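You operate a simulated robot arm through the tools that you are given. There is no shell and no other tool. Be economical: measure what you need, move in short steps, check, and stop when the job is done.

Carry out the task below with a simulated robot arm. There is one attempt and no reset: what you move stays moved.

TASK
Put things in order on the top of the workbench. At the end: the grey bike computer stands on top of the white tape box; the black sink stopper stands where the grey bike computer stood; the black square foot stands where the silver balloon weight stood; the black bar brush stands where the black square foot stood; the silver balloon weight from the top of the workbench stands on top of the blue book (marked "Grifflebury Maps"); whatever was shut is shut again. Leave all else as you found it, and nothing knocked over.

It is judged by the outcome, as a careful person would: the job done as asked, and still so three seconds after it is handed in. It fails if anything else is knocked over, pushed out of place, dropped, spilled or broken.

THE ROBOT
A 7-joint arm with a two-finger parallel gripper, fixed in place. Base frame: the origin is at the foot of the arm, x ahead of it, y to its left, z up; the work surface is at about z = 0. Lengths are in m, angles in degrees, forces in N, time in s.
With the tool pointing down near the work surface it reaches from about 0.22 to 0.58 m from the base axis. Its first joint turns from -66.0 to 66.0 degrees. Payload 2.5 kg.
Tool frame: the origin (TCP) lies between the finger pads and is the grasp point; the fingertips stand 0.023 m ahead of it; z points along the fingers, y is the line along which they close. The gripper opens to 0.094 m. The fingers are 0.038 m wide and 0.01 m thick; the gripper's body (0.054 by 0.096 m) begins 0.039 m behind the TCP.
Orientation is that of the tool frame in the base frame, as a unit quaternion [x, y, z, w]. With the fingers straight down and closing along the base's y, the tool's x points along the base's -x, its y along +y and its z along -z.

THE INTERFACE
- The arm moves only by the tool nudge_tool. Its argument "plan" is a list that holds one entry, the list of rows, each a list of 7 numbers: the finger opening in m, from 0 to 0.094, then the shift along the base's x, y, z in units of 500 mm (1.0 is 500 mm), then the turn, a rotation vector about the base's x, y, z in units of 90 degrees (1.0 is 90 degrees). In form: [[[gripper, dx, dy, dz, wx, wy, wz], ...]]. A call has 1 to 8 rows; each row is the pose to reach, as a shift and turn from the pose commanded when the call began. A call with a number of a shift or a turn outside -1 to 1 is refused whole. A row lasts 0.2 s, in which the tool goes at most 0.05 m and 8.6 degrees; a call with a longer step from one row to the next is refused whole, and so is a gripper value outside its range. A pose out of reach is approached as far as the arm can. The call stops where the force on the tool passes 40 N (or 10 N more than at its start, if that is more) or the arm is blocked; 0.2 s more then pass. The fingers move at their own pace (about 0.108 m/s each) and stop on an object; they squeeze with about 25 N. The grip force told is the motor's: it shows also when the fingers shut on nothing. Time passes only in rows, and 0.2 s behind the last, so rows that repeat a pose let the fingers close. It gives the time, the measured TCP pose, the force on the tool (base axes), the opening and the grip force at its end, in the units of the frame above (readings bear some noise).
- Cameras (640 x 400 px; columns grow to the right, rows downward): "scene" is fixed at [0.1372, -0.4297, 0.5283]; the picture's right is [0.60, -0.80, 0.00], its down [-0.57, -0.42, -0.71] and it looks along [0.57, 0.42, -0.71] (base axes); focal length 216 px, centre (320, 200). "wrist" rides on the gripper at [-0.039, 0, -0.044] in the tool frame; the picture's right is [0.00, -1.00, 0.00], its down [0.97, 0.00, -0.24] and it looks along [0.24, 0.00, 0.97] (tool axes); focal length 218 px, centre (320, 200).
- snapshot(camera): a new picture of that camera. No time passes.
- measure_at(camera, pixels): for up to 12 pixels [column, row] of the newest picture of that camera ("zoom" is the newest enlarged one), the place [x, y, z] in the base frame of the surface seen there, good to about 0.003 m. No time passes.
- enlarge(camera, box): a new picture of the part [left, top, right, bottom] of that camera's present view, enlarged. No time passes.
- finish_job(): hands the job in; it is judged then, once.

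Work in short steps. Measure before you move; look again where a grasp or a placing could have gone wrong, and mend it. You have 80 turns and 46 pictures in all, the two below and enlarged ones among them. Open the gripper and draw the arm clear of the work before you hand the job in, unless the task says otherwise; then end with one line.

The tools are called after "Emit:" by a JSON object that holds its "method" and its "body". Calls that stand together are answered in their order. nudge_tool: Moves the arm, as the interface text tells. Its arguments: {"type":"object","properties":{"plan":{"type":"array","items":{"type":"array","items":{"type":"array","items":{"type":"number"}}}}},"required":["plan"]} The other tools are called the same way: snapshot (camera) takes a picture; measure_at (camera, pixels) gives the place of the surface under pixels of a picture; enlarge (camera, box) takes an enlarged picture of a part of a camera's view; finish_job () hands the job in.

At the start:

```text
clock: 0.0
tool_pos: [0.3346, 0.0108, 0.3555]
orientation: [-0.001, 1.0, 0.0, 0.0]
ft_force: [-0.9, 1.7, -0.2]
opening: 0.094
grasp_force: 0.1
```

scene: 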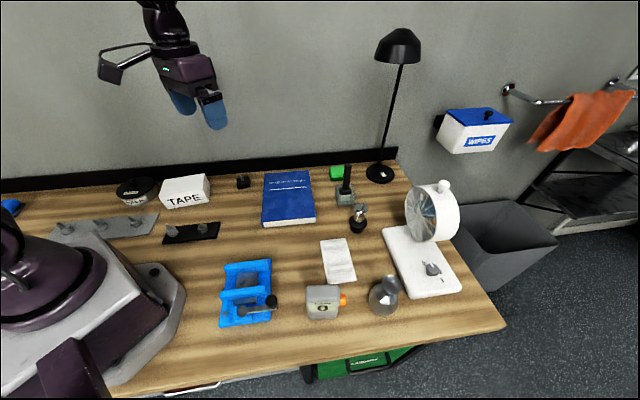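
wrist: 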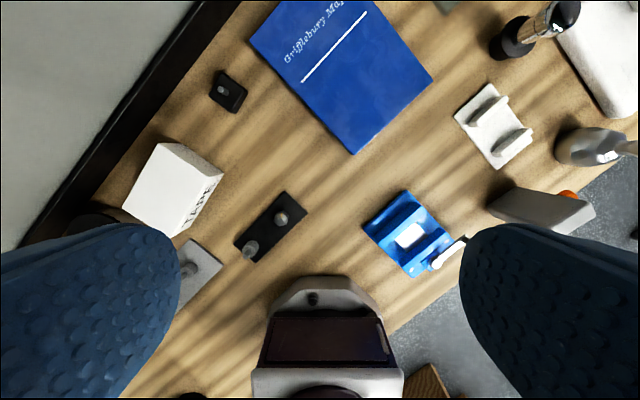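

I start by looking closer at the bench to identify the objects.

Emit:
{"method": "enlarge", "body": {"camera": "scene", "box": [200, 150, 480, 340]}}

Emit:
{"method": "enlarge", "body": {"camera": "scene", "box": [0, 150, 280, 340]}}

```text
2.11 times, centred on (340, 245) of scene
```

zoom: 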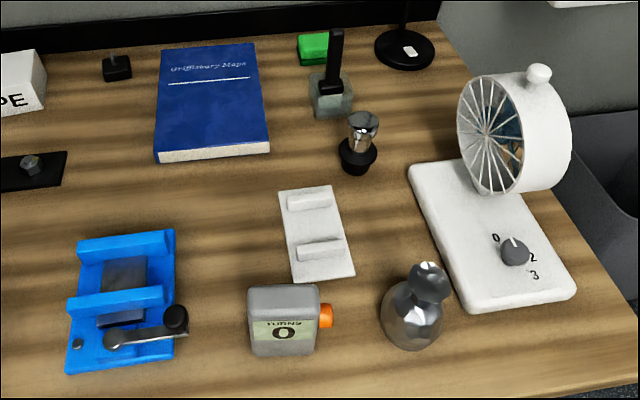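

```text
2.11 times, centred on (140, 245) of scene
```

zoom: 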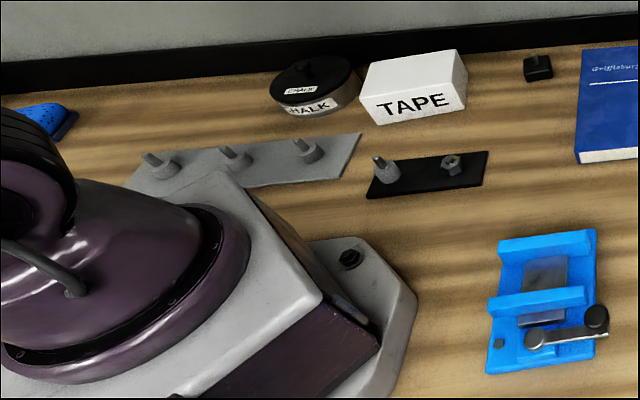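

Emit:
{"method": "enlarge", "body": {"camera": "scene", "box": [300, 155, 400, 240]}}

Emit:
{"method": "enlarge", "body": {"camera": "scene", "box": [290, 265, 420, 335]}}

Emit:
{"method": "enlarge", "body": {"camera": "scene", "box": [100, 160, 260, 250]}}

Emit:
{"method": "enlarge", "body": {"camera": "scene", "box": [120, 320, 440, 400]}}

```text
4.71 times, centred on (350, 198) of scene
```

zoom: 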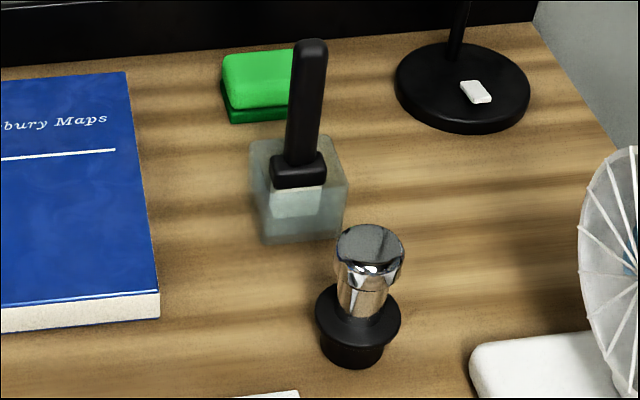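

```text
4.92 times, centred on (355, 300) of scene
```

zoom: 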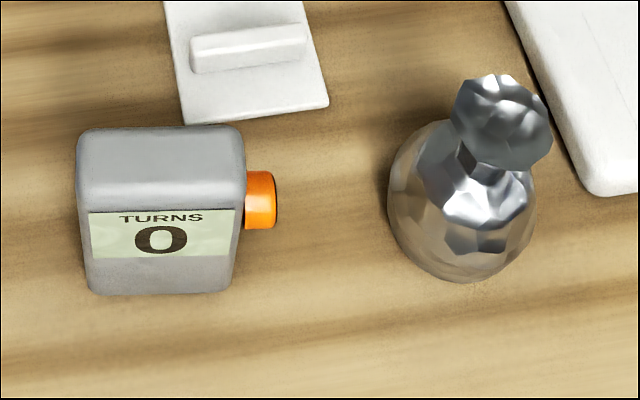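

```text
4.00 times, centred on (180, 205) of scene
```

zoom: 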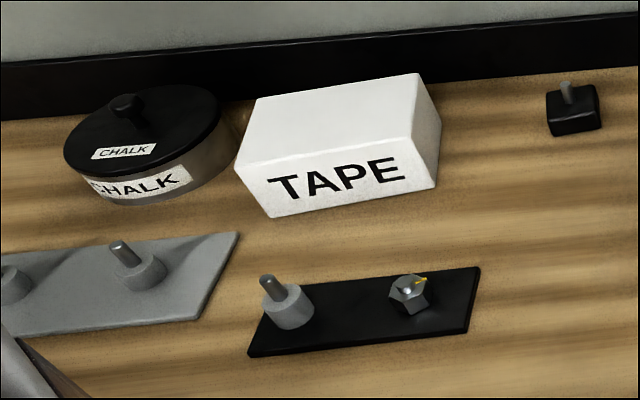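

```text
2.00 times, centred on (280, 360) of scene
```

zoom: 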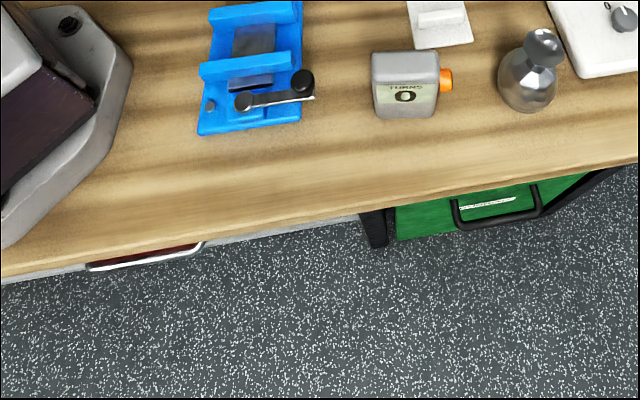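

TURNS counter = bike computer, (358,218) = sink stopper, (345,185) = bar brush, (243,181) = square foot, (384,296) = balloon weight. I measure them all from the scene picture.

Emit:
{"method": "measure_at", "body": {"camera": "scene", "pixels": [[316, 291], [309, 288], [333, 288], [322, 310], [342, 298], [384, 281], [390, 281], [378, 302], [358, 208], [357, 222], [357, 230], [243, 182]]}}

Emit:
{"method": "measure_at", "body": {"camera": "scene", "pixels": [[348, 168], [346, 190], [345, 203], [338, 188], [355, 190], [187, 182], [163, 183], [207, 176], [288, 198], [270, 175], [315, 216], [263, 222]]}}

Emit:
{"method": "measure_at", "body": {"camera": "wrist", "pixels": [[228, 92], [222, 90], [186, 168], [160, 148], [220, 175], [180, 235], [510, 40], [548, 205], [595, 150], [625, 148], [575, 195], [340, 75]]}}

```text
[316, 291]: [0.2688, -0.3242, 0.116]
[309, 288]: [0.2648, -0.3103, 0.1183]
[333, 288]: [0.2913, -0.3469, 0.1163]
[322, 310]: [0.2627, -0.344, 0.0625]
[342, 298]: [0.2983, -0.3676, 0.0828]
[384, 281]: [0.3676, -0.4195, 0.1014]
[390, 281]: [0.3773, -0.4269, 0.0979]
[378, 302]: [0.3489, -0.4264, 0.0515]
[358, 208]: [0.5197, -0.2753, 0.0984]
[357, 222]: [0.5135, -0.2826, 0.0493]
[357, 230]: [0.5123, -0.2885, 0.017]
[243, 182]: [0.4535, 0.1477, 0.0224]
```

```text
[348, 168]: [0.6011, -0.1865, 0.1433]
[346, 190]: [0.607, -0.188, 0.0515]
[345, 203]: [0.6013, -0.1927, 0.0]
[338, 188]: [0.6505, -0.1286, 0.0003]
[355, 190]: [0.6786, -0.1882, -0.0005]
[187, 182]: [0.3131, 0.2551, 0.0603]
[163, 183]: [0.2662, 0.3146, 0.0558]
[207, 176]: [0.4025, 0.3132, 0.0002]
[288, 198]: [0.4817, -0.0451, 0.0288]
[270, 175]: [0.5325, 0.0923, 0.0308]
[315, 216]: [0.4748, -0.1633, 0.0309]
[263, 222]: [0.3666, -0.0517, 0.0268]
```

```text
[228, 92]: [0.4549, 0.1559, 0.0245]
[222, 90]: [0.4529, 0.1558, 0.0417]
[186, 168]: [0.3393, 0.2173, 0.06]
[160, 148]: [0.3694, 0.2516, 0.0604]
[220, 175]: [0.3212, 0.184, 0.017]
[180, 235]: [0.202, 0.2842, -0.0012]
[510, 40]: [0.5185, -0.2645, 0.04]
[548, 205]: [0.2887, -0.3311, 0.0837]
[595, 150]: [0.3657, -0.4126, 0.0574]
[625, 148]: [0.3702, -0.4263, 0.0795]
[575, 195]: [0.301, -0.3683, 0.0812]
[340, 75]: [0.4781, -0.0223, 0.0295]
```

Plan: computer→tape box, stopper→computer's spot, weight→book, foot→weight's spot, brush→foot's spot. I move over to look at the computer from above.

Emit:
{"method": "nudge_tool", "body": {"plan": [[[0.094, 0, -0.09, 0, 0, 0, 0], [0.094, 0, -0.18, 0, 0, 0, 0], [0.094, 0, -0.27, 0, 0, 0, 0], [0.094, 0, -0.36, 0, 0, 0, 0], [0.094, 0, -0.45, 0, 0, 0, 0], [0.094, 0, -0.54, 0, 0, 0, 0], [0.094, 0, -0.6, 0, 0, 0, 0], [0.094, 0, -0.6, 0, 0, 0, 0]]]}}

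Emit:
{"method": "snapshot", "body": {"camera": "wrist"}}

```text
clock: 1.8
tool_pos: [0.3335, -0.2885, 0.3544]
orientation: [0.0, 1.0, -0.001, -0.001]
ft_force: [-1.5, -0.2, -0.4]
opening: 0.0941
grasp_force: 0.1
```

```text
37 pictures are left
```

wrist: 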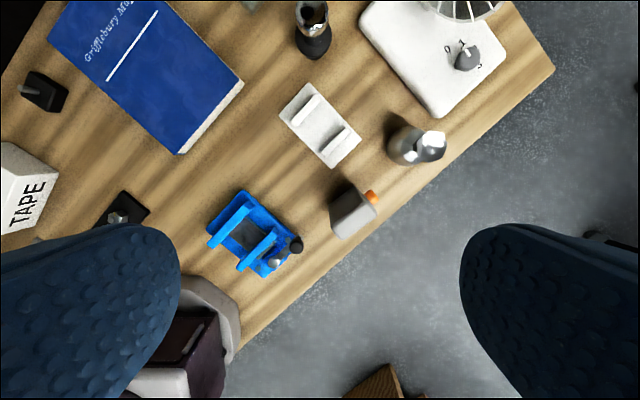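

Emit:
{"method": "enlarge", "body": {"camera": "wrist", "box": [310, 120, 470, 250]}}

```text
3.08 times, centred on (390, 185) of wrist
```

zoom: 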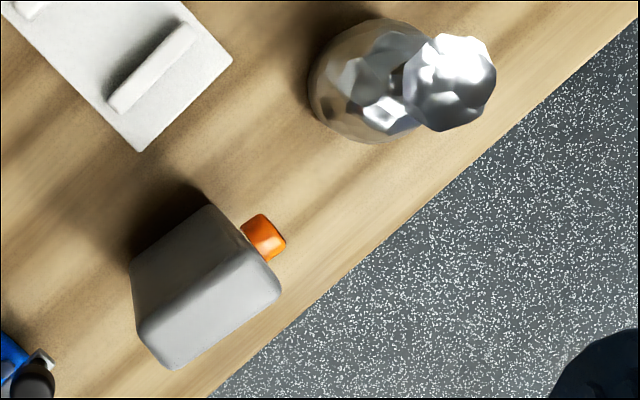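

Emit:
{"method": "measure_at", "body": {"camera": "zoom", "pixels": [[143, 325], [180, 362], [276, 290], [236, 250], [208, 306], [135, 268], [208, 212], [262, 240], [180, 260], [340, 90], [450, 82], [345, 135]]}}

```text
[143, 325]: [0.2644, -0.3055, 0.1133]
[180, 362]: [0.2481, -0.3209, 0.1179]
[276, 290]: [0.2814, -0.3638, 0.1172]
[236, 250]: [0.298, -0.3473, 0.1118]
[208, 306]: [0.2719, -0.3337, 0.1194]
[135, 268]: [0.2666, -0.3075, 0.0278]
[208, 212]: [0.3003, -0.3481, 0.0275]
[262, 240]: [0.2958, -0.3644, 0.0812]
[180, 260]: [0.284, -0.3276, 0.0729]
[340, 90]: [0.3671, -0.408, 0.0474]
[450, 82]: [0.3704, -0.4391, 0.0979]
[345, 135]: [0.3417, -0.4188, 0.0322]
```

Computer top centre (0.273,-0.334), long axis ≈ (0.63,-0.78), thin axis at 38.5°. I turn the gripper -51.5° and hover above it.

Emit:
{"method": "nudge_tool", "body": {"plan": [[[0.094, -0.02, -0.015, -0.05, 0, 0, -0.095], [0.094, -0.04, -0.03, -0.1, 0, 0, -0.19], [0.094, -0.06, -0.045, -0.15, 0, 0, -0.285], [0.094, -0.08, -0.06, -0.2, 0, 0, -0.38], [0.094, -0.1, -0.075, -0.25, 0, 0, -0.475], [0.094, -0.122, -0.09, -0.3, 0, 0, -0.57], [0.094, -0.122, -0.09, -0.3, 0, 0, -0.57]]]}}

Emit:
{"method": "snapshot", "body": {"camera": "wrist"}}

```text
clock: 3.4
tool_pos: [0.2717, -0.3376, 0.2069]
orientation: [0.433, 0.901, -0.001, 0.0]
ft_force: [1.0, -0.1, -0.1]
opening: 0.094
grasp_force: 0.2
```

```text
35 pictures are left
```

wrist: 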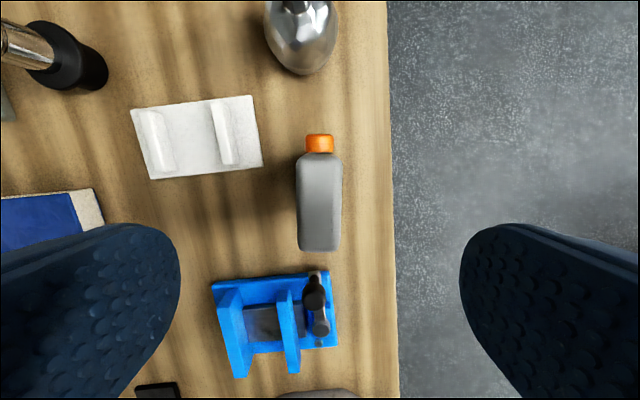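

Aligned and centred (computer at col 320). I descend and close.

Emit:
{"method": "nudge_tool", "body": {"plan": [[[0.094, 0, 0, -0.08, 0, 0, 0], [0.094, 0, 0, -0.16, 0, 0, 0], [0.094, 0, 0, -0.22, 0, 0, 0], [0.094, 0, 0, -0.23, 0, 0, 0], [0.01, 0, 0, -0.23, 0, 0, 0], [0.01, 0, 0, -0.23, 0, 0, 0], [0.01, 0, 0, -0.23, 0, 0, 0]]]}}

```text
clock: 5.0
tool_pos: [0.2756, -0.3349, 0.0888]
orientation: [0.434, 0.901, 0.0, -0.001]
ft_force: [0.3, -0.1, 0.4]
opening: 0.0297
grasp_force: 24.7
```

Gripped (0.030 m). I lift and swing towards the tape box, keeping the same orientation.

Emit:
{"method": "nudge_tool", "body": {"plan": [[[0.01, 0, 0, 0.08, 0, 0, 0], [0.01, 0, 0, 0.17, 0, 0, 0], [0.01, 0, 0, 0.26, 0, 0, 0], [0.01, 0, 0.06, 0.32, 0, 0, 0], [0.01, 0.02, 0.15, 0.34, 0, 0, 0], [0.01, 0.04, 0.24, 0.34, 0, 0, 0], [0.01, 0.05, 0.33, 0.34, 0, 0, 0], [0.01, 0.06, 0.42, 0.34, 0, 0, 0]]]}}

Emit:
{"method": "nudge_tool", "body": {"plan": [[[0.01, 0, 0.09, 0, 0, 0, 0], [0.01, 0, 0.18, 0, 0, 0, 0], [0.01, 0, 0.27, 0, 0, 0, 0], [0.01, 0, 0.36, 0, 0, 0, 0], [0.01, 0, 0.45, 0, 0, 0, 0], [0.01, 0, 0.54, 0, 0, 0, 0], [0.01, 0, 0.6, 0, 0, 0, 0], [0.01, 0, 0.6, 0, 0, 0, 0]]]}}

Emit:
{"method": "snapshot", "body": {"camera": "wrist"}}

```text
clock: 6.8
tool_pos: [0.3022, -0.1239, 0.2613]
orientation: [0.433, 0.901, 0.0, 0.0]
ft_force: [0.2, -0.5, -1.6]
opening: 0.03
grasp_force: 25.2
```

```text
clock: 8.6
tool_pos: [0.3031, 0.1791, 0.2574]
orientation: [0.433, 0.901, 0.0, -0.001]
ft_force: [-1.0, -0.5, -1.8]
opening: 0.0298
grasp_force: 25.0
```

```text
34 pictures are left
```

wrist: 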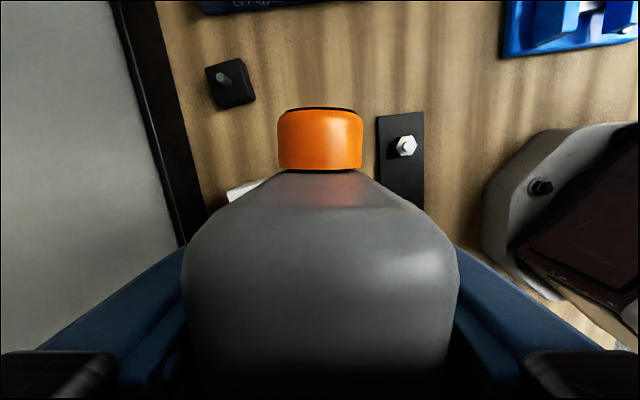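

The held computer blocks the wrist view; I use the scene camera for the tape box.

Emit:
{"method": "enlarge", "body": {"camera": "scene", "box": [110, 120, 260, 220]}}

```text
4.00 times, centred on (185, 170) of scene
```

zoom: 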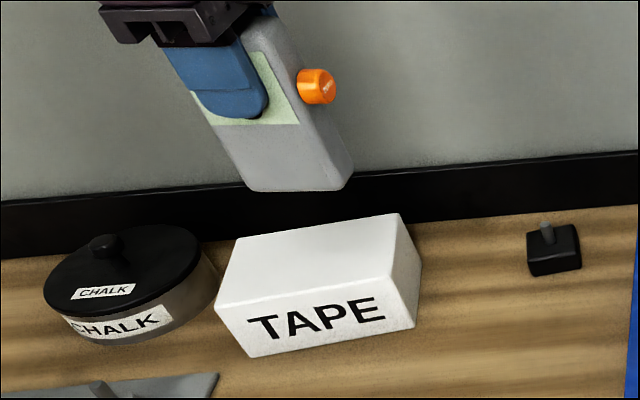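

Emit:
{"method": "measure_at", "body": {"camera": "zoom", "pixels": [[220, 300], [388, 275], [396, 218], [242, 243], [310, 258], [414, 262], [120, 255], [255, 185], [340, 185], [554, 255], [546, 230]]}}

```text
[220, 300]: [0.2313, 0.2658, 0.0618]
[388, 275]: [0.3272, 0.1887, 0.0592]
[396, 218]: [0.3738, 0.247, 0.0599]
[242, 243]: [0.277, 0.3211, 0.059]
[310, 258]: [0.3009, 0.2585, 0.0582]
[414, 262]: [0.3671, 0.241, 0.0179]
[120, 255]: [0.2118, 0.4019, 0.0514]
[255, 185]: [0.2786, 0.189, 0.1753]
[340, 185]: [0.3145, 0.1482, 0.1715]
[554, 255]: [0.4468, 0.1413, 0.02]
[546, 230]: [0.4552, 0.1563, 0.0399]
```

Tape box top centre (0.302,0.256), z 0.060. I move above it, turn +12° to square up, and lower.

Emit:
{"method": "nudge_tool", "body": {"plan": [[[0.01, 0, 0.08, 0, 0, 0, 0.067], [0.01, 0, 0.154, 0, 0, 0, 0.133], [0.01, 0, 0.154, -0.08, 0, 0, 0.133], [0.01, 0, 0.154, -0.16, 0, 0, 0.133], [0.01, 0, 0.154, -0.2, 0, 0, 0.133], [0.01, 0, 0.154, -0.2, 0, 0, 0.133]]]}}

Emit:
{"method": "enlarge", "body": {"camera": "scene", "box": [110, 120, 260, 220]}}

```text
clock: 10.0
tool_pos: [0.3023, 0.2529, 0.1561]
orientation: [0.337, 0.942, 0.0, 0.0]
ft_force: [0.5, -0.4, -1.8]
opening: 0.0298
grasp_force: 25.3
```

```text
4.00 times, centred on (185, 170) of scene
```

zoom: 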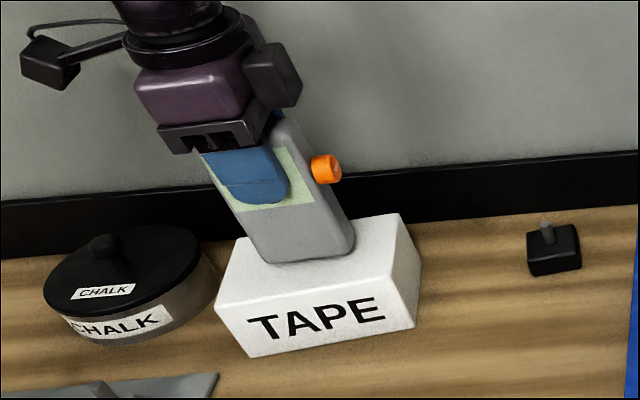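

Well centred. I lower the last few mm, release, and rise.

Emit:
{"method": "nudge_tool", "body": {"plan": [[[0.01, 0, 0, -0.008, 0, 0, 0], [0.01, 0, 0, -0.013, 0, 0, 0], [0.045, 0, 0, -0.013, 0, 0, 0], [0.06, 0, 0, -0.013, 0, 0, 0], [0.06, 0, 0, -0.013, 0, 0, 0], [0.06, 0, 0, 0.05, 0, 0, 0], [0.06, 0, 0, 0.14, 0, 0, 0], [0.06, 0, 0, 0.23, 0, 0, 0]]]}}

Emit:
{"method": "enlarge", "body": {"camera": "scene", "box": [110, 120, 260, 220]}}

```text
clock: 11.8
tool_pos: [0.3028, 0.2522, 0.2724]
orientation: [0.337, 0.942, 0.0, 0.0]
ft_force: [0.8, 0.4, 0.6]
opening: 0.0603
grasp_force: 0.0
```

```text
4.00 times, centred on (185, 170) of scene
```

zoom: 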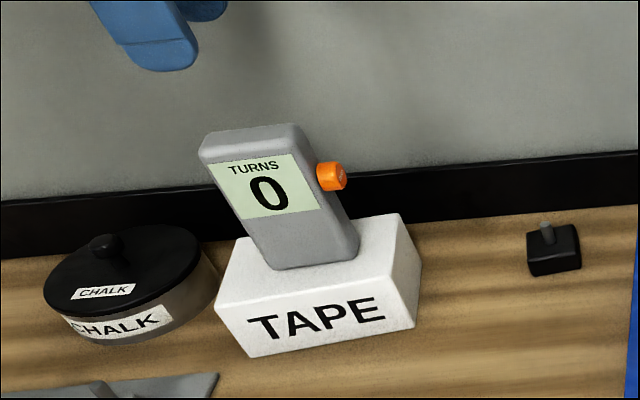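

Computer stands well. Now over to the stopper for a look.

Emit:
{"method": "nudge_tool", "body": {"plan": [[[0.094, 0.03, -0.08, 0.03, 0, 0, 0], [0.094, 0.06, -0.17, 0.06, 0, 0, 0], [0.094, 0.08, -0.26, 0.06, 0, 0, 0], [0.094, 0.1, -0.35, 0.06, 0, 0, 0], [0.094, 0.12, -0.44, 0.06, 0, 0, 0], [0.094, 0.14, -0.53, 0.06, 0, 0, 0], [0.094, 0.16, -0.62, 0.06, 0, 0, 0], [0.094, 0.18, -0.71, 0.06, 0, 0, 0]]]}}

Emit:
{"method": "nudge_tool", "body": {"plan": [[[0.094, 0.03, -0.09, 0, 0, 0, 0], [0.094, 0.06, -0.18, 0, 0, 0, 0], [0.094, 0.09, -0.25, 0, 0, 0, 0], [0.094, 0.13, -0.3, -0.03, 0, 0, 0], [0.094, 0.15, -0.32, -0.06, 0, 0, 0], [0.094, 0.15, -0.32, -0.06, 0, 0, 0]]]}}

Emit:
{"method": "snapshot", "body": {"camera": "wrist"}}

```text
clock: 13.6
tool_pos: [0.3969, -0.1054, 0.307]
orientation: [0.337, 0.942, 0.0, 0.0]
ft_force: [0.7, -0.2, -0.7]
opening: 0.0939
grasp_force: 0.1
```

```text
clock: 15.0
tool_pos: [0.4709, -0.2659, 0.2747]
orientation: [0.336, 0.942, -0.001, 0.0]
ft_force: [-0.2, -0.4, 0.5]
opening: 0.0941
grasp_force: 0.0
```

```text
30 pictures are left
```

wrist: 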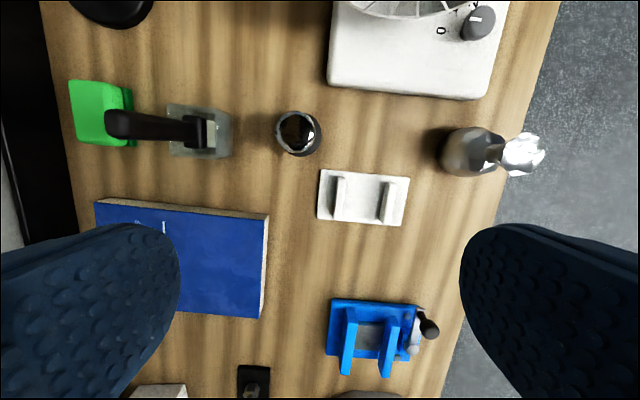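

Emit:
{"method": "enlarge", "body": {"camera": "wrist", "box": [60, 70, 340, 230]}}

Emit:
{"method": "measure_at", "body": {"camera": "wrist", "pixels": [[296, 132], [283, 132], [309, 132], [320, 132], [116, 125], [160, 128], [192, 130], [213, 135], [490, 155], [520, 155], [420, 85], [340, 85]]}}

```text
2.29 times, centred on (200, 150) of wrist
```

zoom: 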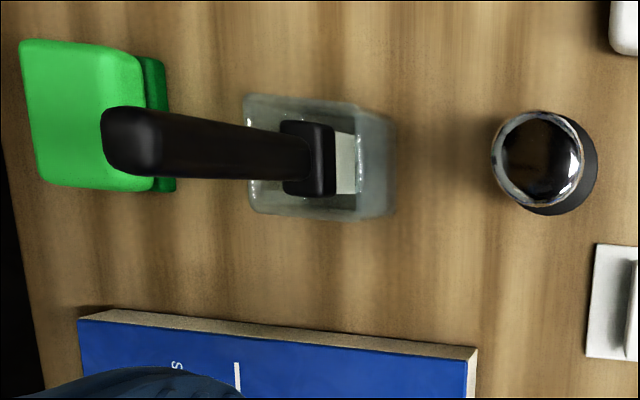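

```text
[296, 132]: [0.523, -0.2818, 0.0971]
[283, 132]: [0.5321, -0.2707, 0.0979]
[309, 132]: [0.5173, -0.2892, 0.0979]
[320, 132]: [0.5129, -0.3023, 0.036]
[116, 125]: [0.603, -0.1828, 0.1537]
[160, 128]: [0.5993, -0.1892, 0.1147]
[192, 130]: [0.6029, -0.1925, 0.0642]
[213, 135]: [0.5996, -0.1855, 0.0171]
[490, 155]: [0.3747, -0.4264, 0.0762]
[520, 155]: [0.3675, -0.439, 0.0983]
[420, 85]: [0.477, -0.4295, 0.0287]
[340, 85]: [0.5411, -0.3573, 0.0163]
```

Stopper knob centre (0.524,-0.281), top z 0.098. I go above it and check.

Emit:
{"method": "nudge_tool", "body": {"plan": [[[0.08, 0.04, -0.01, -0.05, 0, 0, 0], [0.08, 0.08, -0.02, -0.12, 0, 0, 0], [0.08, 0.106, -0.03, -0.2, 0, 0, 0], [0.08, 0.106, -0.03, -0.23, 0, 0, 0], [0.08, 0.106, -0.03, -0.23, 0, 0, 0]]]}}

Emit:
{"method": "snapshot", "body": {"camera": "wrist"}}

```text
clock: 16.2
tool_pos: [0.521, -0.281, 0.159]
orientation: [0.336, 0.942, 0.0, 0.001]
ft_force: [-0.1, -0.5, 0.1]
opening: 0.0799
grasp_force: 0.1
```

```text
28 pictures are left
```

wrist: 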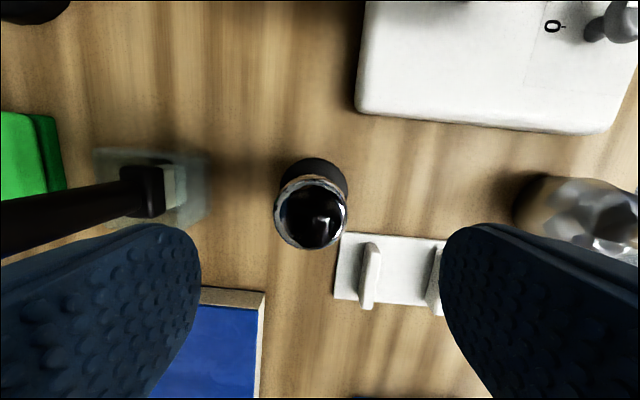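

Emit:
{"method": "nudge_tool", "body": {"plan": [[[0.08, 0.01, 0, -0.08, 0, 0, 0], [0.08, 0.012, 0, -0.15, 0, 0, 0], [0.08, 0.012, 0, -0.15, 0, 0, 0], [0.01, 0.012, 0, -0.15, 0, 0, 0], [0.01, 0.012, 0, -0.15, 0, 0, 0], [0.01, 0.012, 0, -0.15, 0, 0, 0]]]}}

Emit:
{"method": "snapshot", "body": {"camera": "wrist"}}

```text
clock: 17.6
tool_pos: [0.5298, -0.2801, 0.0844]
orientation: [0.336, 0.942, 0.0, 0.0]
ft_force: [0.6, -0.4, 0.0]
opening: 0.0404
grasp_force: 24.8
```

```text
27 pictures are left
```

wrist: 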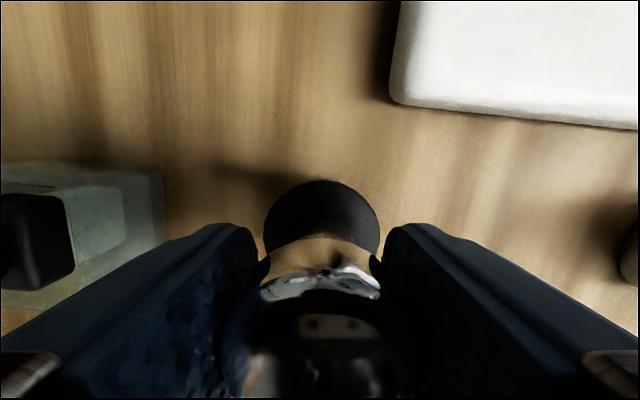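

Gripped around the knob. Lift and carry to the computer's old spot (0.274,-0.334).

Emit:
{"method": "nudge_tool", "body": {"plan": [[[0.01, 0, 0, 0.08, 0, 0, 0], [0.01, -0.02, 0, 0.17, 0, 0, 0], [0.01, -0.09, -0.01, 0.22, 0, 0, 0], [0.01, -0.18, -0.03, 0.23, 0, 0, 0], [0.01, -0.27, -0.05, 0.23, 0, 0, 0], [0.01, -0.36, -0.07, 0.23, 0, 0, 0], [0.01, -0.45, -0.09, 0.23, 0, 0, 0], [0.01, -0.51, -0.108, 0.23, 0, 0, 0]]]}}

Emit:
{"method": "enlarge", "body": {"camera": "scene", "box": [220, 180, 460, 340]}}

```text
clock: 19.4
tool_pos: [0.2701, -0.3334, 0.2018]
orientation: [0.337, 0.942, 0.0, 0.002]
ft_force: [-0.1, 0.9, -1.6]
opening: 0.0404
grasp_force: 25.0
```

```text
2.50 times, centred on (340, 260) of scene
```

zoom: 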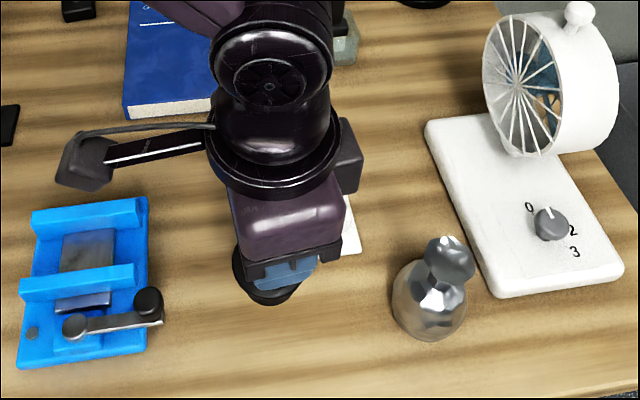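

Lower onto the spot, release and rise.

Emit:
{"method": "nudge_tool", "body": {"plan": [[[0.01, 0.006, 0, -0.09, 0, 0, 0], [0.01, 0.006, 0, -0.18, 0, 0, 0], [0.01, 0.006, 0, -0.22, 0, 0, 0], [0.01, 0.006, 0, -0.23, 0, 0, 0], [0.01, 0.006, 0, -0.231, 0, 0, 0]]]}}

Emit:
{"method": "enlarge", "body": {"camera": "scene", "box": [260, 240, 420, 340]}}

```text
clock: 20.6
tool_pos: [0.274, -0.3331, 0.0843]
orientation: [0.337, 0.941, -0.001, 0.001]
ft_force: [-0.6, -1.6, 1.3]
opening: 0.0403
grasp_force: 25.1
```

```text
4.00 times, centred on (340, 290) of scene
```

zoom: 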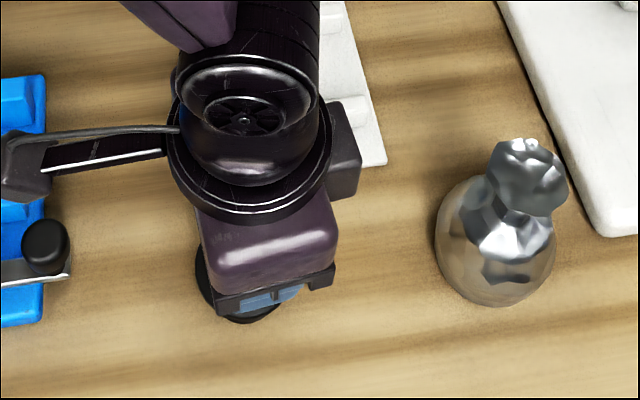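

Emit:
{"method": "nudge_tool", "body": {"plan": [[[0.055, 0, 0, 0, 0, 0, 0], [0.07, 0, 0, 0, 0, 0, 0], [0.07, 0, 0, 0, 0, 0, 0], [0.07, 0, 0, 0.08, 0, 0, 0], [0.07, 0, 0, 0.17, 0, 0, 0], [0.07, 0, 0.03, 0.25, 0, 0, 0], [0.07, 0, 0.08, 0.3, 0, 0, 0], [0.094, 0.02, 0.08, 0.34, 0, 0, 0]]]}}

Emit:
{"method": "snapshot", "body": {"camera": "wrist"}}

```text
clock: 22.4
tool_pos: [0.2841, -0.2902, 0.2572]
orientation: [0.337, 0.942, 0.0, 0.0]
ft_force: [-1.4, -0.3, -0.1]
opening: 0.0941
grasp_force: 0.1
```

```text
24 pictures are left
```

wrist: 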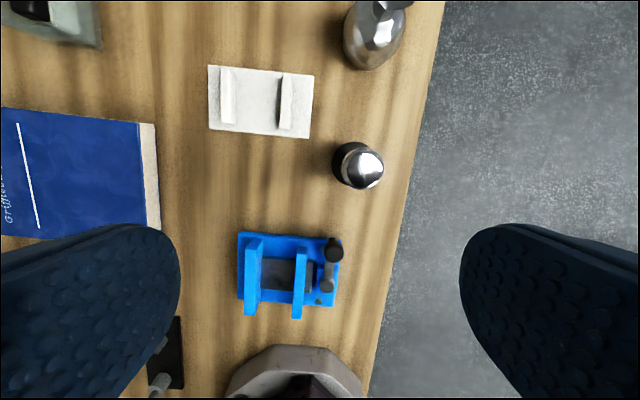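

Stopper stands. Now above the balloon weight.

Emit:
{"method": "nudge_tool", "body": {"plan": [[[0.094, 0.04, -0.07, 0, 0, 0, 0], [0.094, 0.08, -0.14, 0, 0, 0, 0], [0.094, 0.12, -0.21, 0, 0, 0, 0], [0.094, 0.152, -0.26, -0.04, 0, 0, 0], [0.094, 0.152, -0.26, -0.04, 0, 0, 0]]]}}

Emit:
{"method": "enlarge", "body": {"camera": "wrist", "box": [160, 80, 480, 280]}}

```text
clock: 23.6
tool_pos: [0.3612, -0.4218, 0.2373]
orientation: [0.336, 0.942, -0.001, 0.0]
ft_force: [0.1, 0.6, -0.2]
opening: 0.0943
grasp_force: 0.1
```

```text
2.00 times, centred on (320, 180) of wrist
```

zoom: 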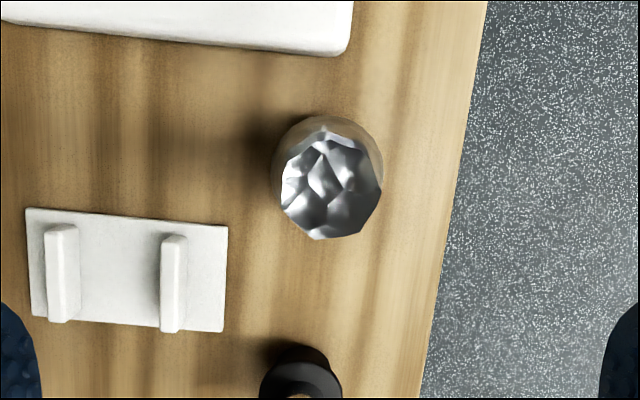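

Emit:
{"method": "measure_at", "body": {"camera": "zoom", "pixels": [[330, 185], [300, 185], [360, 185], [330, 160], [330, 225], [345, 122], [278, 160], [378, 160], [290, 130]]}}

```text
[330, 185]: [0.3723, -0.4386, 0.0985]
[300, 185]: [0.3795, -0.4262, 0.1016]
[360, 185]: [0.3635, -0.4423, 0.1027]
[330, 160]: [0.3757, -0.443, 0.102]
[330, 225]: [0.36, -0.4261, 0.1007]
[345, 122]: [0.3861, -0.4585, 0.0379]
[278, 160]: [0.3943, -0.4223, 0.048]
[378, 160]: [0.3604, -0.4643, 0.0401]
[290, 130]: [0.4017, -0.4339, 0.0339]
```

Weight's centre ≈ (0.372,-0.437), top z 0.103. I descend around it and close.

Emit:
{"method": "nudge_tool", "body": {"plan": [[[0.094, 0.022, -0.03, -0.06, 0, 0, 0], [0.094, 0.022, -0.03, -0.14, 0, 0, 0], [0.094, 0.022, -0.03, -0.22, 0, 0, 0], [0.094, 0.022, -0.03, -0.3, 0, 0, 0], [0.094, 0.022, -0.03, -0.316, 0, 0, 0], [0.094, 0.022, -0.03, -0.316, 0, 0, 0]]]}}

Emit:
{"method": "snapshot", "body": {"camera": "wrist"}}

```text
clock: 25.0
tool_pos: [0.374, -0.4392, 0.0774]
orientation: [0.336, 0.942, 0.0, 0.0]
ft_force: [0.5, 0.4, -0.2]
opening: 0.0937
grasp_force: 0.0
```

```text
22 pictures are left
```

wrist: 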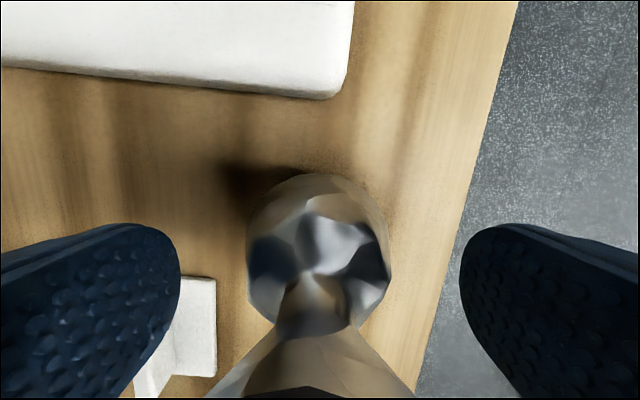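

Centred between the fingers. Close.

Emit:
{"method": "nudge_tool", "body": {"plan": [[[0.02, 0, 0, 0, 0, 0, 0], [0.02, 0, 0, 0, 0, 0, 0], [0.02, 0, 0, 0, 0, 0, 0], [0.02, 0, 0, 0.03, 0, 0, 0]]]}}

Emit:
{"method": "snapshot", "body": {"camera": "wrist"}}

```text
clock: 26.0
tool_pos: [0.3729, -0.4368, 0.0921]
orientation: [0.336, 0.942, 0.001, 0.0]
ft_force: [0.0, -0.1, -1.7]
opening: 0.0217
grasp_force: 24.9
```

```text
21 pictures are left
```

wrist: 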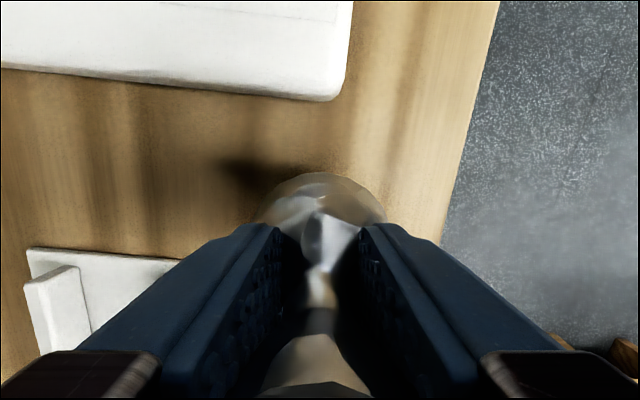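

Gripped at the neck (0.022 m), weight felt. Lift further and check.

Emit:
{"method": "nudge_tool", "body": {"plan": [[[0.02, 0, 0, 0.08, 0, 0, 0], [0.02, 0, 0, 0.16, 0, 0, 0], [0.02, 0, 0.05, 0.22, 0, 0, 0], [0.02, 0, 0.14, 0.24, 0, 0, 0], [0.02, 0.01, 0.23, 0.24, 0, 0, 0], [0.02, 0.03, 0.32, 0.24, 0, 0, 0], [0.02, 0.05, 0.41, 0.24, 0, 0, 0], [0.02, 0.07, 0.5, 0.24, 0, 0, 0]]]}}

Emit:
{"method": "enlarge", "body": {"camera": "scene", "box": [200, 120, 420, 260]}}

```text
clock: 27.8
tool_pos: [0.4095, -0.187, 0.2095]
orientation: [0.338, 0.941, 0.0, 0.0]
ft_force: [0.6, -1.2, -2.1]
opening: 0.0218
grasp_force: 24.6
```

```text
2.86 times, centred on (310, 190) of scene
```

zoom: 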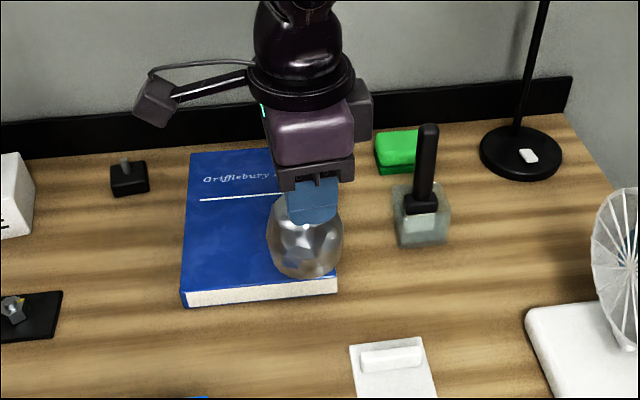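

Emit:
{"method": "measure_at", "body": {"camera": "zoom", "pixels": [[194, 157], [185, 288], [334, 275], [240, 215], [305, 272], [275, 240], [338, 240], [268, 155]]}}

```text
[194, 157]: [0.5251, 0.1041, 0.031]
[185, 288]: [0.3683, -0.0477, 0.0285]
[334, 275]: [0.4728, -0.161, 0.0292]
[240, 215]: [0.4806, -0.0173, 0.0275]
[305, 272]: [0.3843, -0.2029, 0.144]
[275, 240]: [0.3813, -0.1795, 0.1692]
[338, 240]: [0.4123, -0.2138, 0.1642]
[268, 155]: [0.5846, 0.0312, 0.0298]
```

Book centre ≈ (0.497,-0.03), top z 0.029. I carry the weight there and lower to just above contact.

Emit:
{"method": "nudge_tool", "body": {"plan": [[[0.02, 0.04, 0.075, 0, 0, 0, 0], [0.02, 0.08, 0.15, 0, 0, 0, 0], [0.02, 0.12, 0.23, 0, 0, 0, 0], [0.02, 0.171, 0.314, 0, 0, 0, 0], [0.02, 0.171, 0.314, -0.08, 0, 0, 0], [0.02, 0.171, 0.314, -0.16, 0, 0, 0], [0.02, 0.171, 0.314, -0.19, 0, 0, 0], [0.02, 0.171, 0.314, -0.19, 0, 0, 0]]]}}

Emit:
{"method": "nudge_tool", "body": {"plan": [[[0.02, 0, 0, -0.006, 0, 0, 0], [0.02, 0, 0, -0.012, 0, 0, 0]]]}}

Emit:
{"method": "enlarge", "body": {"camera": "scene", "box": [220, 130, 360, 230]}}

```text
clock: 29.6
tool_pos: [0.4947, -0.0272, 0.1164]
orientation: [0.336, 0.942, 0.001, 0.0]
ft_force: [-0.5, 0.0, -2.2]
opening: 0.022
grasp_force: 25.8
```

```text
clock: 30.2
tool_pos: [0.4948, -0.0295, 0.1119]
orientation: [0.336, 0.942, 0.001, 0.0]
ft_force: [-0.5, -0.1, -2.7]
opening: 0.022
grasp_force: 24.9
```

```text
4.00 times, centred on (290, 180) of scene
```

zoom: 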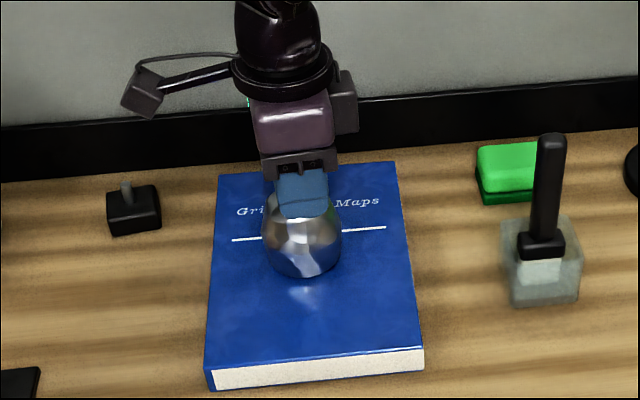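

Not touching yet; I go down in 2 mm steps until the force changes.

Emit:
{"method": "nudge_tool", "body": {"plan": [[[0.02, 0, 0, -0.004, 0, 0, 0], [0.02, 0, 0, -0.006, 0, 0, 0], [0.02, 0, 0, -0.007, 0, 0, 0]]]}}

```text
clock: 31.0
tool_pos: [0.4942, -0.03, 0.1086]
orientation: [0.337, 0.941, -0.001, 0.0]
ft_force: [1.0, -1.3, 4.6]
opening: 0.0218
grasp_force: 25.0
```

Contact (+4.6 N). Release and rise.

Emit:
{"method": "nudge_tool", "body": {"plan": [[[0.05, 0, 0, 0.001, 0, 0, 0], [0.09, 0, 0, 0.001, 0, 0, 0], [0.094, 0, 0, 0.001, 0, 0, 0], [0.094, 0, 0, 0.001, 0, 0, 0], [0.094, 0, 0, 0.08, 0, 0, 0], [0.094, 0, 0, 0.17, 0, 0, 0], [0.094, -0.02, 0.08, 0.24, 0, 0, 0], [0.094, -0.05, 0.17, 0.24, 0, 0, 0]]]}}

Emit:
{"method": "nudge_tool", "body": {"plan": [[[0.094, -0.03, 0.08, 0, 0, 0, 0], [0.094, -0.06, 0.16, 0, 0, 0, 0], [0.094, -0.06, 0.18, -0.04, 0, 0, 0], [0.094, -0.06, 0.18, -0.04, 0, 0, 0]]]}}

Emit:
{"method": "enlarge", "body": {"camera": "scene", "box": [220, 130, 360, 230]}}

Emit:
{"method": "snapshot", "body": {"camera": "wrist"}}

```text
refused: row 7 steps farther than a row can; nothing moved
```

```text
clock: 32.0
tool_pos: [0.4631, 0.0642, 0.0863]
orientation: [0.337, 0.942, 0.0, -0.001]
ft_force: [-0.6, -0.8, 0.1]
opening: 0.0942
grasp_force: 0.1
```

```text
4.00 times, centred on (290, 180) of scene
```

zoom: 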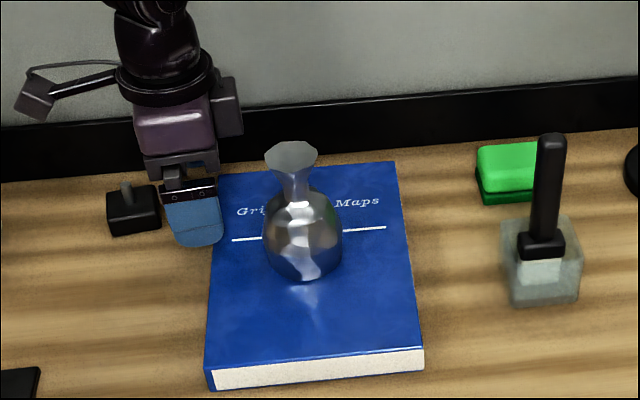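

```text
17 pictures are left
```

wrist: 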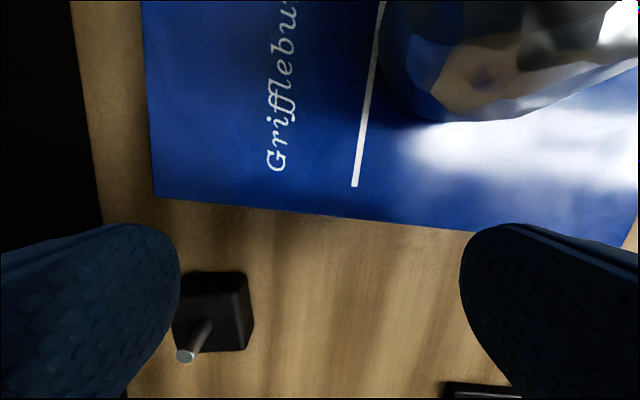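

A mistake: the first call was refused and the second ran anyway, but the weight still stands upright and the book has not moved. From now on one motion call at a time. I rise straight up and place the wrist over the foot.

Emit:
{"method": "nudge_tool", "body": {"plan": [[[0.094, 0, 0, 0.09, 0, 0, 0], [0.094, 0, 0, 0.17, 0, 0, 0], [0.094, -0.02, 0.07, 0.2, 0, 0, 0], [0.094, -0.03, 0.14, 0.2, 0, 0, 0], [0.094, -0.03, 0.17, 0.18, 0, 0, 0], [0.094, -0.03, 0.17, 0.18, 0, 0, 0]]]}}

Emit:
{"method": "snapshot", "body": {"camera": "wrist"}}

```text
clock: 33.4
tool_pos: [0.4481, 0.1429, 0.1784]
orientation: [0.336, 0.942, 0.0, 0.0]
ft_force: [-0.5, -0.5, -0.5]
opening: 0.0941
grasp_force: 0.0
```

```text
16 pictures are left
```

wrist: 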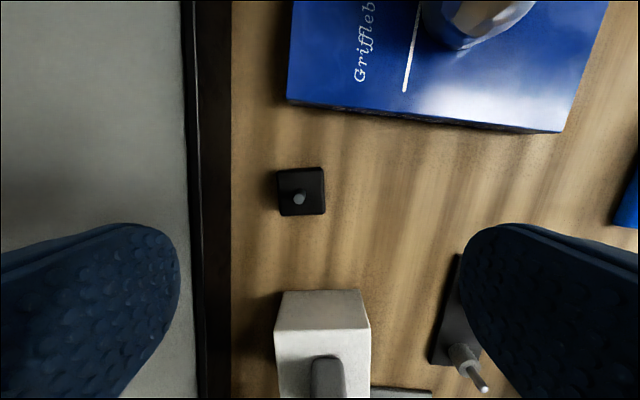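

Emit:
{"method": "measure_at", "body": {"camera": "wrist", "pixels": [[300, 197], [285, 176], [318, 175], [320, 207], [284, 210], [301, 185], [278, 195], [325, 190], [225, 190], [210, 190], [235, 190]]}}

```text
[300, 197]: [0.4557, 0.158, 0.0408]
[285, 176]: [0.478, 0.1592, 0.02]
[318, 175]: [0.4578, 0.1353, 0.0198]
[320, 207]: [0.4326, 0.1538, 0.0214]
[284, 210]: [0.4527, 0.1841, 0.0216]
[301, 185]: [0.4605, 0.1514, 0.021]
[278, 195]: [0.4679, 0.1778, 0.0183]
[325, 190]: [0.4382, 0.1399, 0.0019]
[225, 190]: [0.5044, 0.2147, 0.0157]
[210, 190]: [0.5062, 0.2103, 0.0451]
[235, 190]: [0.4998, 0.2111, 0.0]
```

Foot centre (0.4553,0.158), 0.035 m square, already aligned with the gripper. Descend with 0.065 opening, staying clear of the back ledge.

Emit:
{"method": "nudge_tool", "body": {"plan": [[[0.065, 0.0144, 0.03, -0.06, 0, 0, 0], [0.065, 0.0144, 0.03, -0.14, 0, 0, 0], [0.065, 0.0144, 0.03, -0.22, 0, 0, 0], [0.065, 0.0144, 0.03, -0.27, 0, 0, 0], [0.065, 0.0144, 0.03, -0.27, 0, 0, 0]]]}}

Emit:
{"method": "snapshot", "body": {"camera": "wrist"}}

```text
clock: 34.6
tool_pos: [0.4571, 0.1612, 0.0419]
orientation: [0.336, 0.942, 0.0, 0.001]
ft_force: [0.7, 0.3, 0.1]
opening: 0.065
grasp_force: 0.0
```

```text
15 pictures are left
```

wrist: 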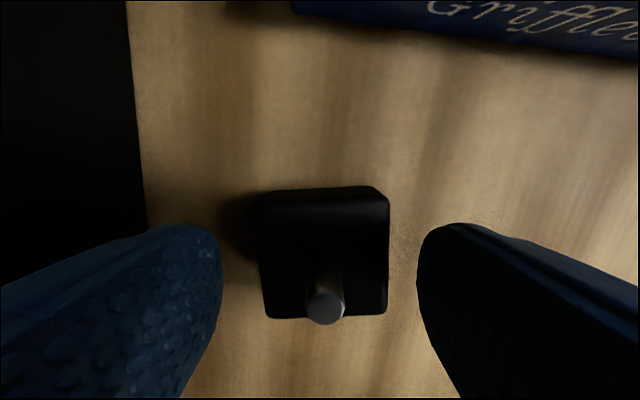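

Emit:
{"method": "nudge_tool", "body": {"plan": [[[0.065, 0, -0.003, -0.018, 0, 0, 0], [0.065, 0, -0.003, -0.03, 0, 0, 0], [0.065, 0, -0.003, -0.03, 0, 0, 0], [0.015, 0, -0.003, -0.03, 0, 0, 0], [0.015, 0, -0.003, -0.03, 0, 0, 0], [0.015, 0, -0.003, -0.03, 0, 0, 0]]]}}

```text
clock: 36.0
tool_pos: [0.4558, 0.1594, 0.0268]
orientation: [0.336, 0.942, 0.0, 0.0]
ft_force: [0.0, 0.1, 0.6]
opening: 0.0445
grasp_force: 25.2
```

Gripped (0.0445). Lift straight up, then carry across at height.

Emit:
{"method": "nudge_tool", "body": {"plan": [[[0.015, 0, 0, 0.09, 0, 0, 0], [0.015, 0, 0, 0.18, 0, 0, 0], [0.015, 0, 0, 0.27, 0, 0, 0], [0.015, 0, 0, 0.36, 0, 0, 0], [0.015, -0.04, -0.08, 0.4, 0, 0, 0], [0.015, -0.08, -0.17, 0.4, 0, 0, 0], [0.015, -0.1, -0.26, 0.4, 0, 0, 0], [0.015, -0.12, -0.35, 0.4, 0, 0, 0]]]}}

```text
clock: 37.8
tool_pos: [0.3929, -0.0188, 0.2263]
orientation: [0.335, 0.942, 0.0, -0.001]
ft_force: [0.4, 0.5, -1.0]
opening: 0.0443
grasp_force: 24.8
```

Emit:
{"method": "nudge_tool", "body": {"plan": [[[0.015, -0.005, -0.09, 0, 0, 0, 0], [0.015, -0.01, -0.185, 0, 0, 0, 0], [0.015, -0.015, -0.28, 0, 0, 0, 0], [0.015, -0.02, -0.375, 0, 0, 0, 0], [0.015, -0.025, -0.47, 0, 0, 0, 0], [0.015, -0.03, -0.565, 0, 0, 0, 0], [0.015, -0.035, -0.66, 0, 0, 0, 0], [0.015, -0.04, -0.75, 0, 0, 0, 0]]]}}

```text
clock: 39.6
tool_pos: [0.3772, -0.3877, 0.2257]
orientation: [0.336, 0.942, 0.0, 0.0]
ft_force: [-0.4, -0.1, -1.1]
opening: 0.0446
grasp_force: 24.9
```

Emit:
{"method": "nudge_tool", "body": {"plan": [[[0.015, -0.004, -0.05, 0, 0, 0, 0], [0.015, -0.008, -0.093, -0.04, 0, 0, 0], [0.015, -0.008, -0.093, -0.13, 0, 0, 0], [0.015, -0.008, -0.093, -0.22, 0, 0, 0], [0.015, -0.008, -0.093, -0.31, 0, 0, 0], [0.015, -0.008, -0.093, -0.36, 0, 0, 0], [0.015, -0.008, -0.093, -0.36, 0, 0, 0]]]}}

Emit:
{"method": "enlarge", "body": {"camera": "scene", "box": [280, 220, 480, 345]}}

```text
clock: 41.2
tool_pos: [0.3696, -0.44, 0.0462]
orientation: [0.335, 0.942, 0.0, 0.001]
ft_force: [0.6, -0.9, -0.8]
opening: 0.0445
grasp_force: 25.1
```

```text
3.20 times, centred on (380, 282) of scene
```

zoom: 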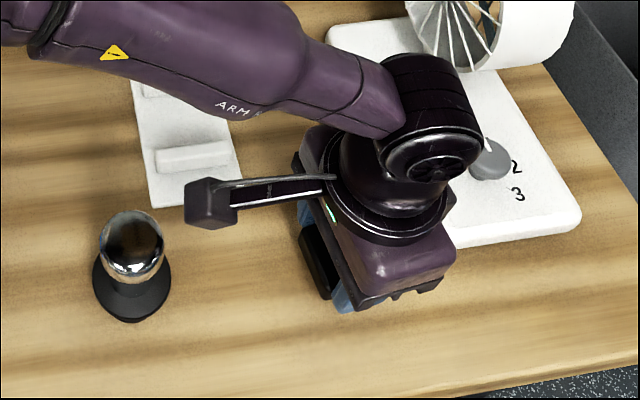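

Emit:
{"method": "nudge_tool", "body": {"plan": [[[0.015, 0.003, 0.003, -0.02, 0, 0, 0], [0.015, 0.003, 0.003, -0.032, 0, 0, 0], [0.015, 0.003, 0.003, -0.037, 0, 0, 0], [0.015, 0.003, 0.003, -0.038, 0, 0, 0]]]}}

```text
clock: 42.2
tool_pos: [0.3731, -0.4378, 0.0288]
orientation: [0.336, 0.942, 0.0, 0.0]
ft_force: [-0.1, 0.1, -0.7]
opening: 0.0444
grasp_force: 25.3
```

Emit:
{"method": "nudge_tool", "body": {"plan": [[[0.015, 0, 0, -0.002, 0, 0, 0], [0.015, 0, 0, -0.004, 0, 0, 0]]]}}

```text
clock: 42.8
tool_pos: [0.3748, -0.438, 0.028]
orientation: [0.337, 0.942, 0.0, 0.001]
ft_force: [0.9, 0.9, -0.6]
opening: 0.0443
grasp_force: 24.4
```

Emit:
{"method": "nudge_tool", "body": {"plan": [[[0.015, 0, 0, -0.002, 0, 0, 0], [0.015, 0, 0, -0.003, 0, 0, 0]]]}}

```text
clock: 43.4
tool_pos: [0.3743, -0.4368, 0.0275]
orientation: [0.335, 0.942, 0.0, 0.002]
ft_force: [-1.6, 4.9, 13.9]
opening: 0.0444
grasp_force: 24.9
```

Contact (+14 N). Back up half a millimetre, open and rise.

Emit:
{"method": "nudge_tool", "body": {"plan": [[[0.015, 0, 0, 0.002, 0, 0, 0], [0.06, 0, 0, 0.002, 0, 0, 0], [0.075, 0, 0, 0.002, 0, 0, 0], [0.075, 0, 0, 0.002, 0, 0, 0], [0.075, 0, 0, 0.08, 0, 0, 0], [0.075, 0, 0, 0.17, 0, 0, 0], [0.075, 0, 0, 0.26, 0, 0, 0], [0.075, 0, 0, 0.35, 0, 0, 0]]]}}

Emit:
{"method": "snapshot", "body": {"camera": "wrist"}}

```text
clock: 45.2
tool_pos: [0.372, -0.4372, 0.1959]
orientation: [0.337, 0.942, 0.0, 0.0]
ft_force: [0.1, 0.4, 0.3]
opening: 0.075
grasp_force: 0.1
```

```text
13 pictures are left
```

wrist: 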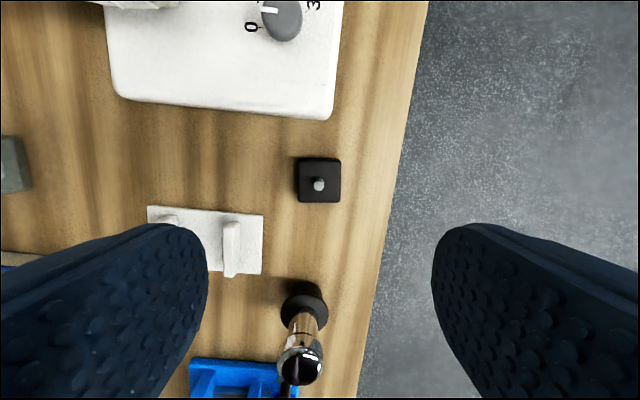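

Foot placed. Now a close look at the brush and what it stands in.

Emit:
{"method": "enlarge", "body": {"camera": "scene", "box": [325, 155, 370, 215]}}

```text
6.67 times, centred on (348, 185) of scene
```

zoom: 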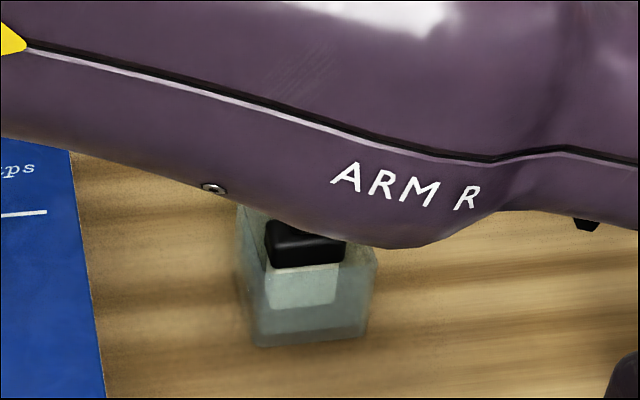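

The brush stands inside a clear holder, so I must lift it straight up and out. I move away from the fan first, then above the brush at safe height.

Emit:
{"method": "nudge_tool", "body": {"plan": [[[0.094, 0, 0.06, 0.06, 0, 0, 0], [0.094, 0, 0.14, 0.11, 0, 0, 0], [0.094, 0, 0.23, 0.13, 0, 0, 0], [0.094, 0.02, 0.32, 0.13, 0, 0, 0], [0.094, 0.06, 0.4, 0.13, 0, 0, 0], [0.094, 0.12, 0.47, 0.13, 0, 0, 0], [0.094, 0.2, 0.5, 0.13, 0, 0, 0], [0.094, 0.29, 0.5, 0.13, 0, 0, 0]]]}}

```text
clock: 47.0
tool_pos: [0.5183, -0.1871, 0.2636]
orientation: [0.338, 0.941, 0.001, -0.001]
ft_force: [0.4, 0.4, -0.1]
opening: 0.0941
grasp_force: 0.1
```

Emit:
{"method": "nudge_tool", "body": {"plan": [[[0.094, 0.06, 0, -0.02, 0, 0, 0], [0.094, 0.12, 0, -0.05, 0, 0, 0], [0.094, 0.166, 0, -0.08, 0, 0, 0], [0.094, 0.166, 0, -0.08, 0, 0, 0], [0.094, 0.166, 0, -0.08, 0, 0, 0]]]}}

Emit:
{"method": "snapshot", "body": {"camera": "wrist"}}

```text
clock: 48.2
tool_pos: [0.5699, -0.1749, 0.2235]
orientation: [0.338, 0.941, 0.0, 0.0]
ft_force: [0.0, -0.5, 0.6]
opening: 0.094
grasp_force: 0.2
out of reach, approached as far as the arm can: row 2, 3, 4, 5
```

```text
11 pictures are left
```

wrist: 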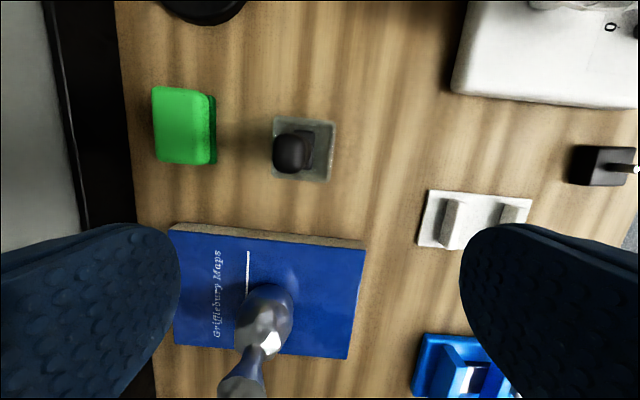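

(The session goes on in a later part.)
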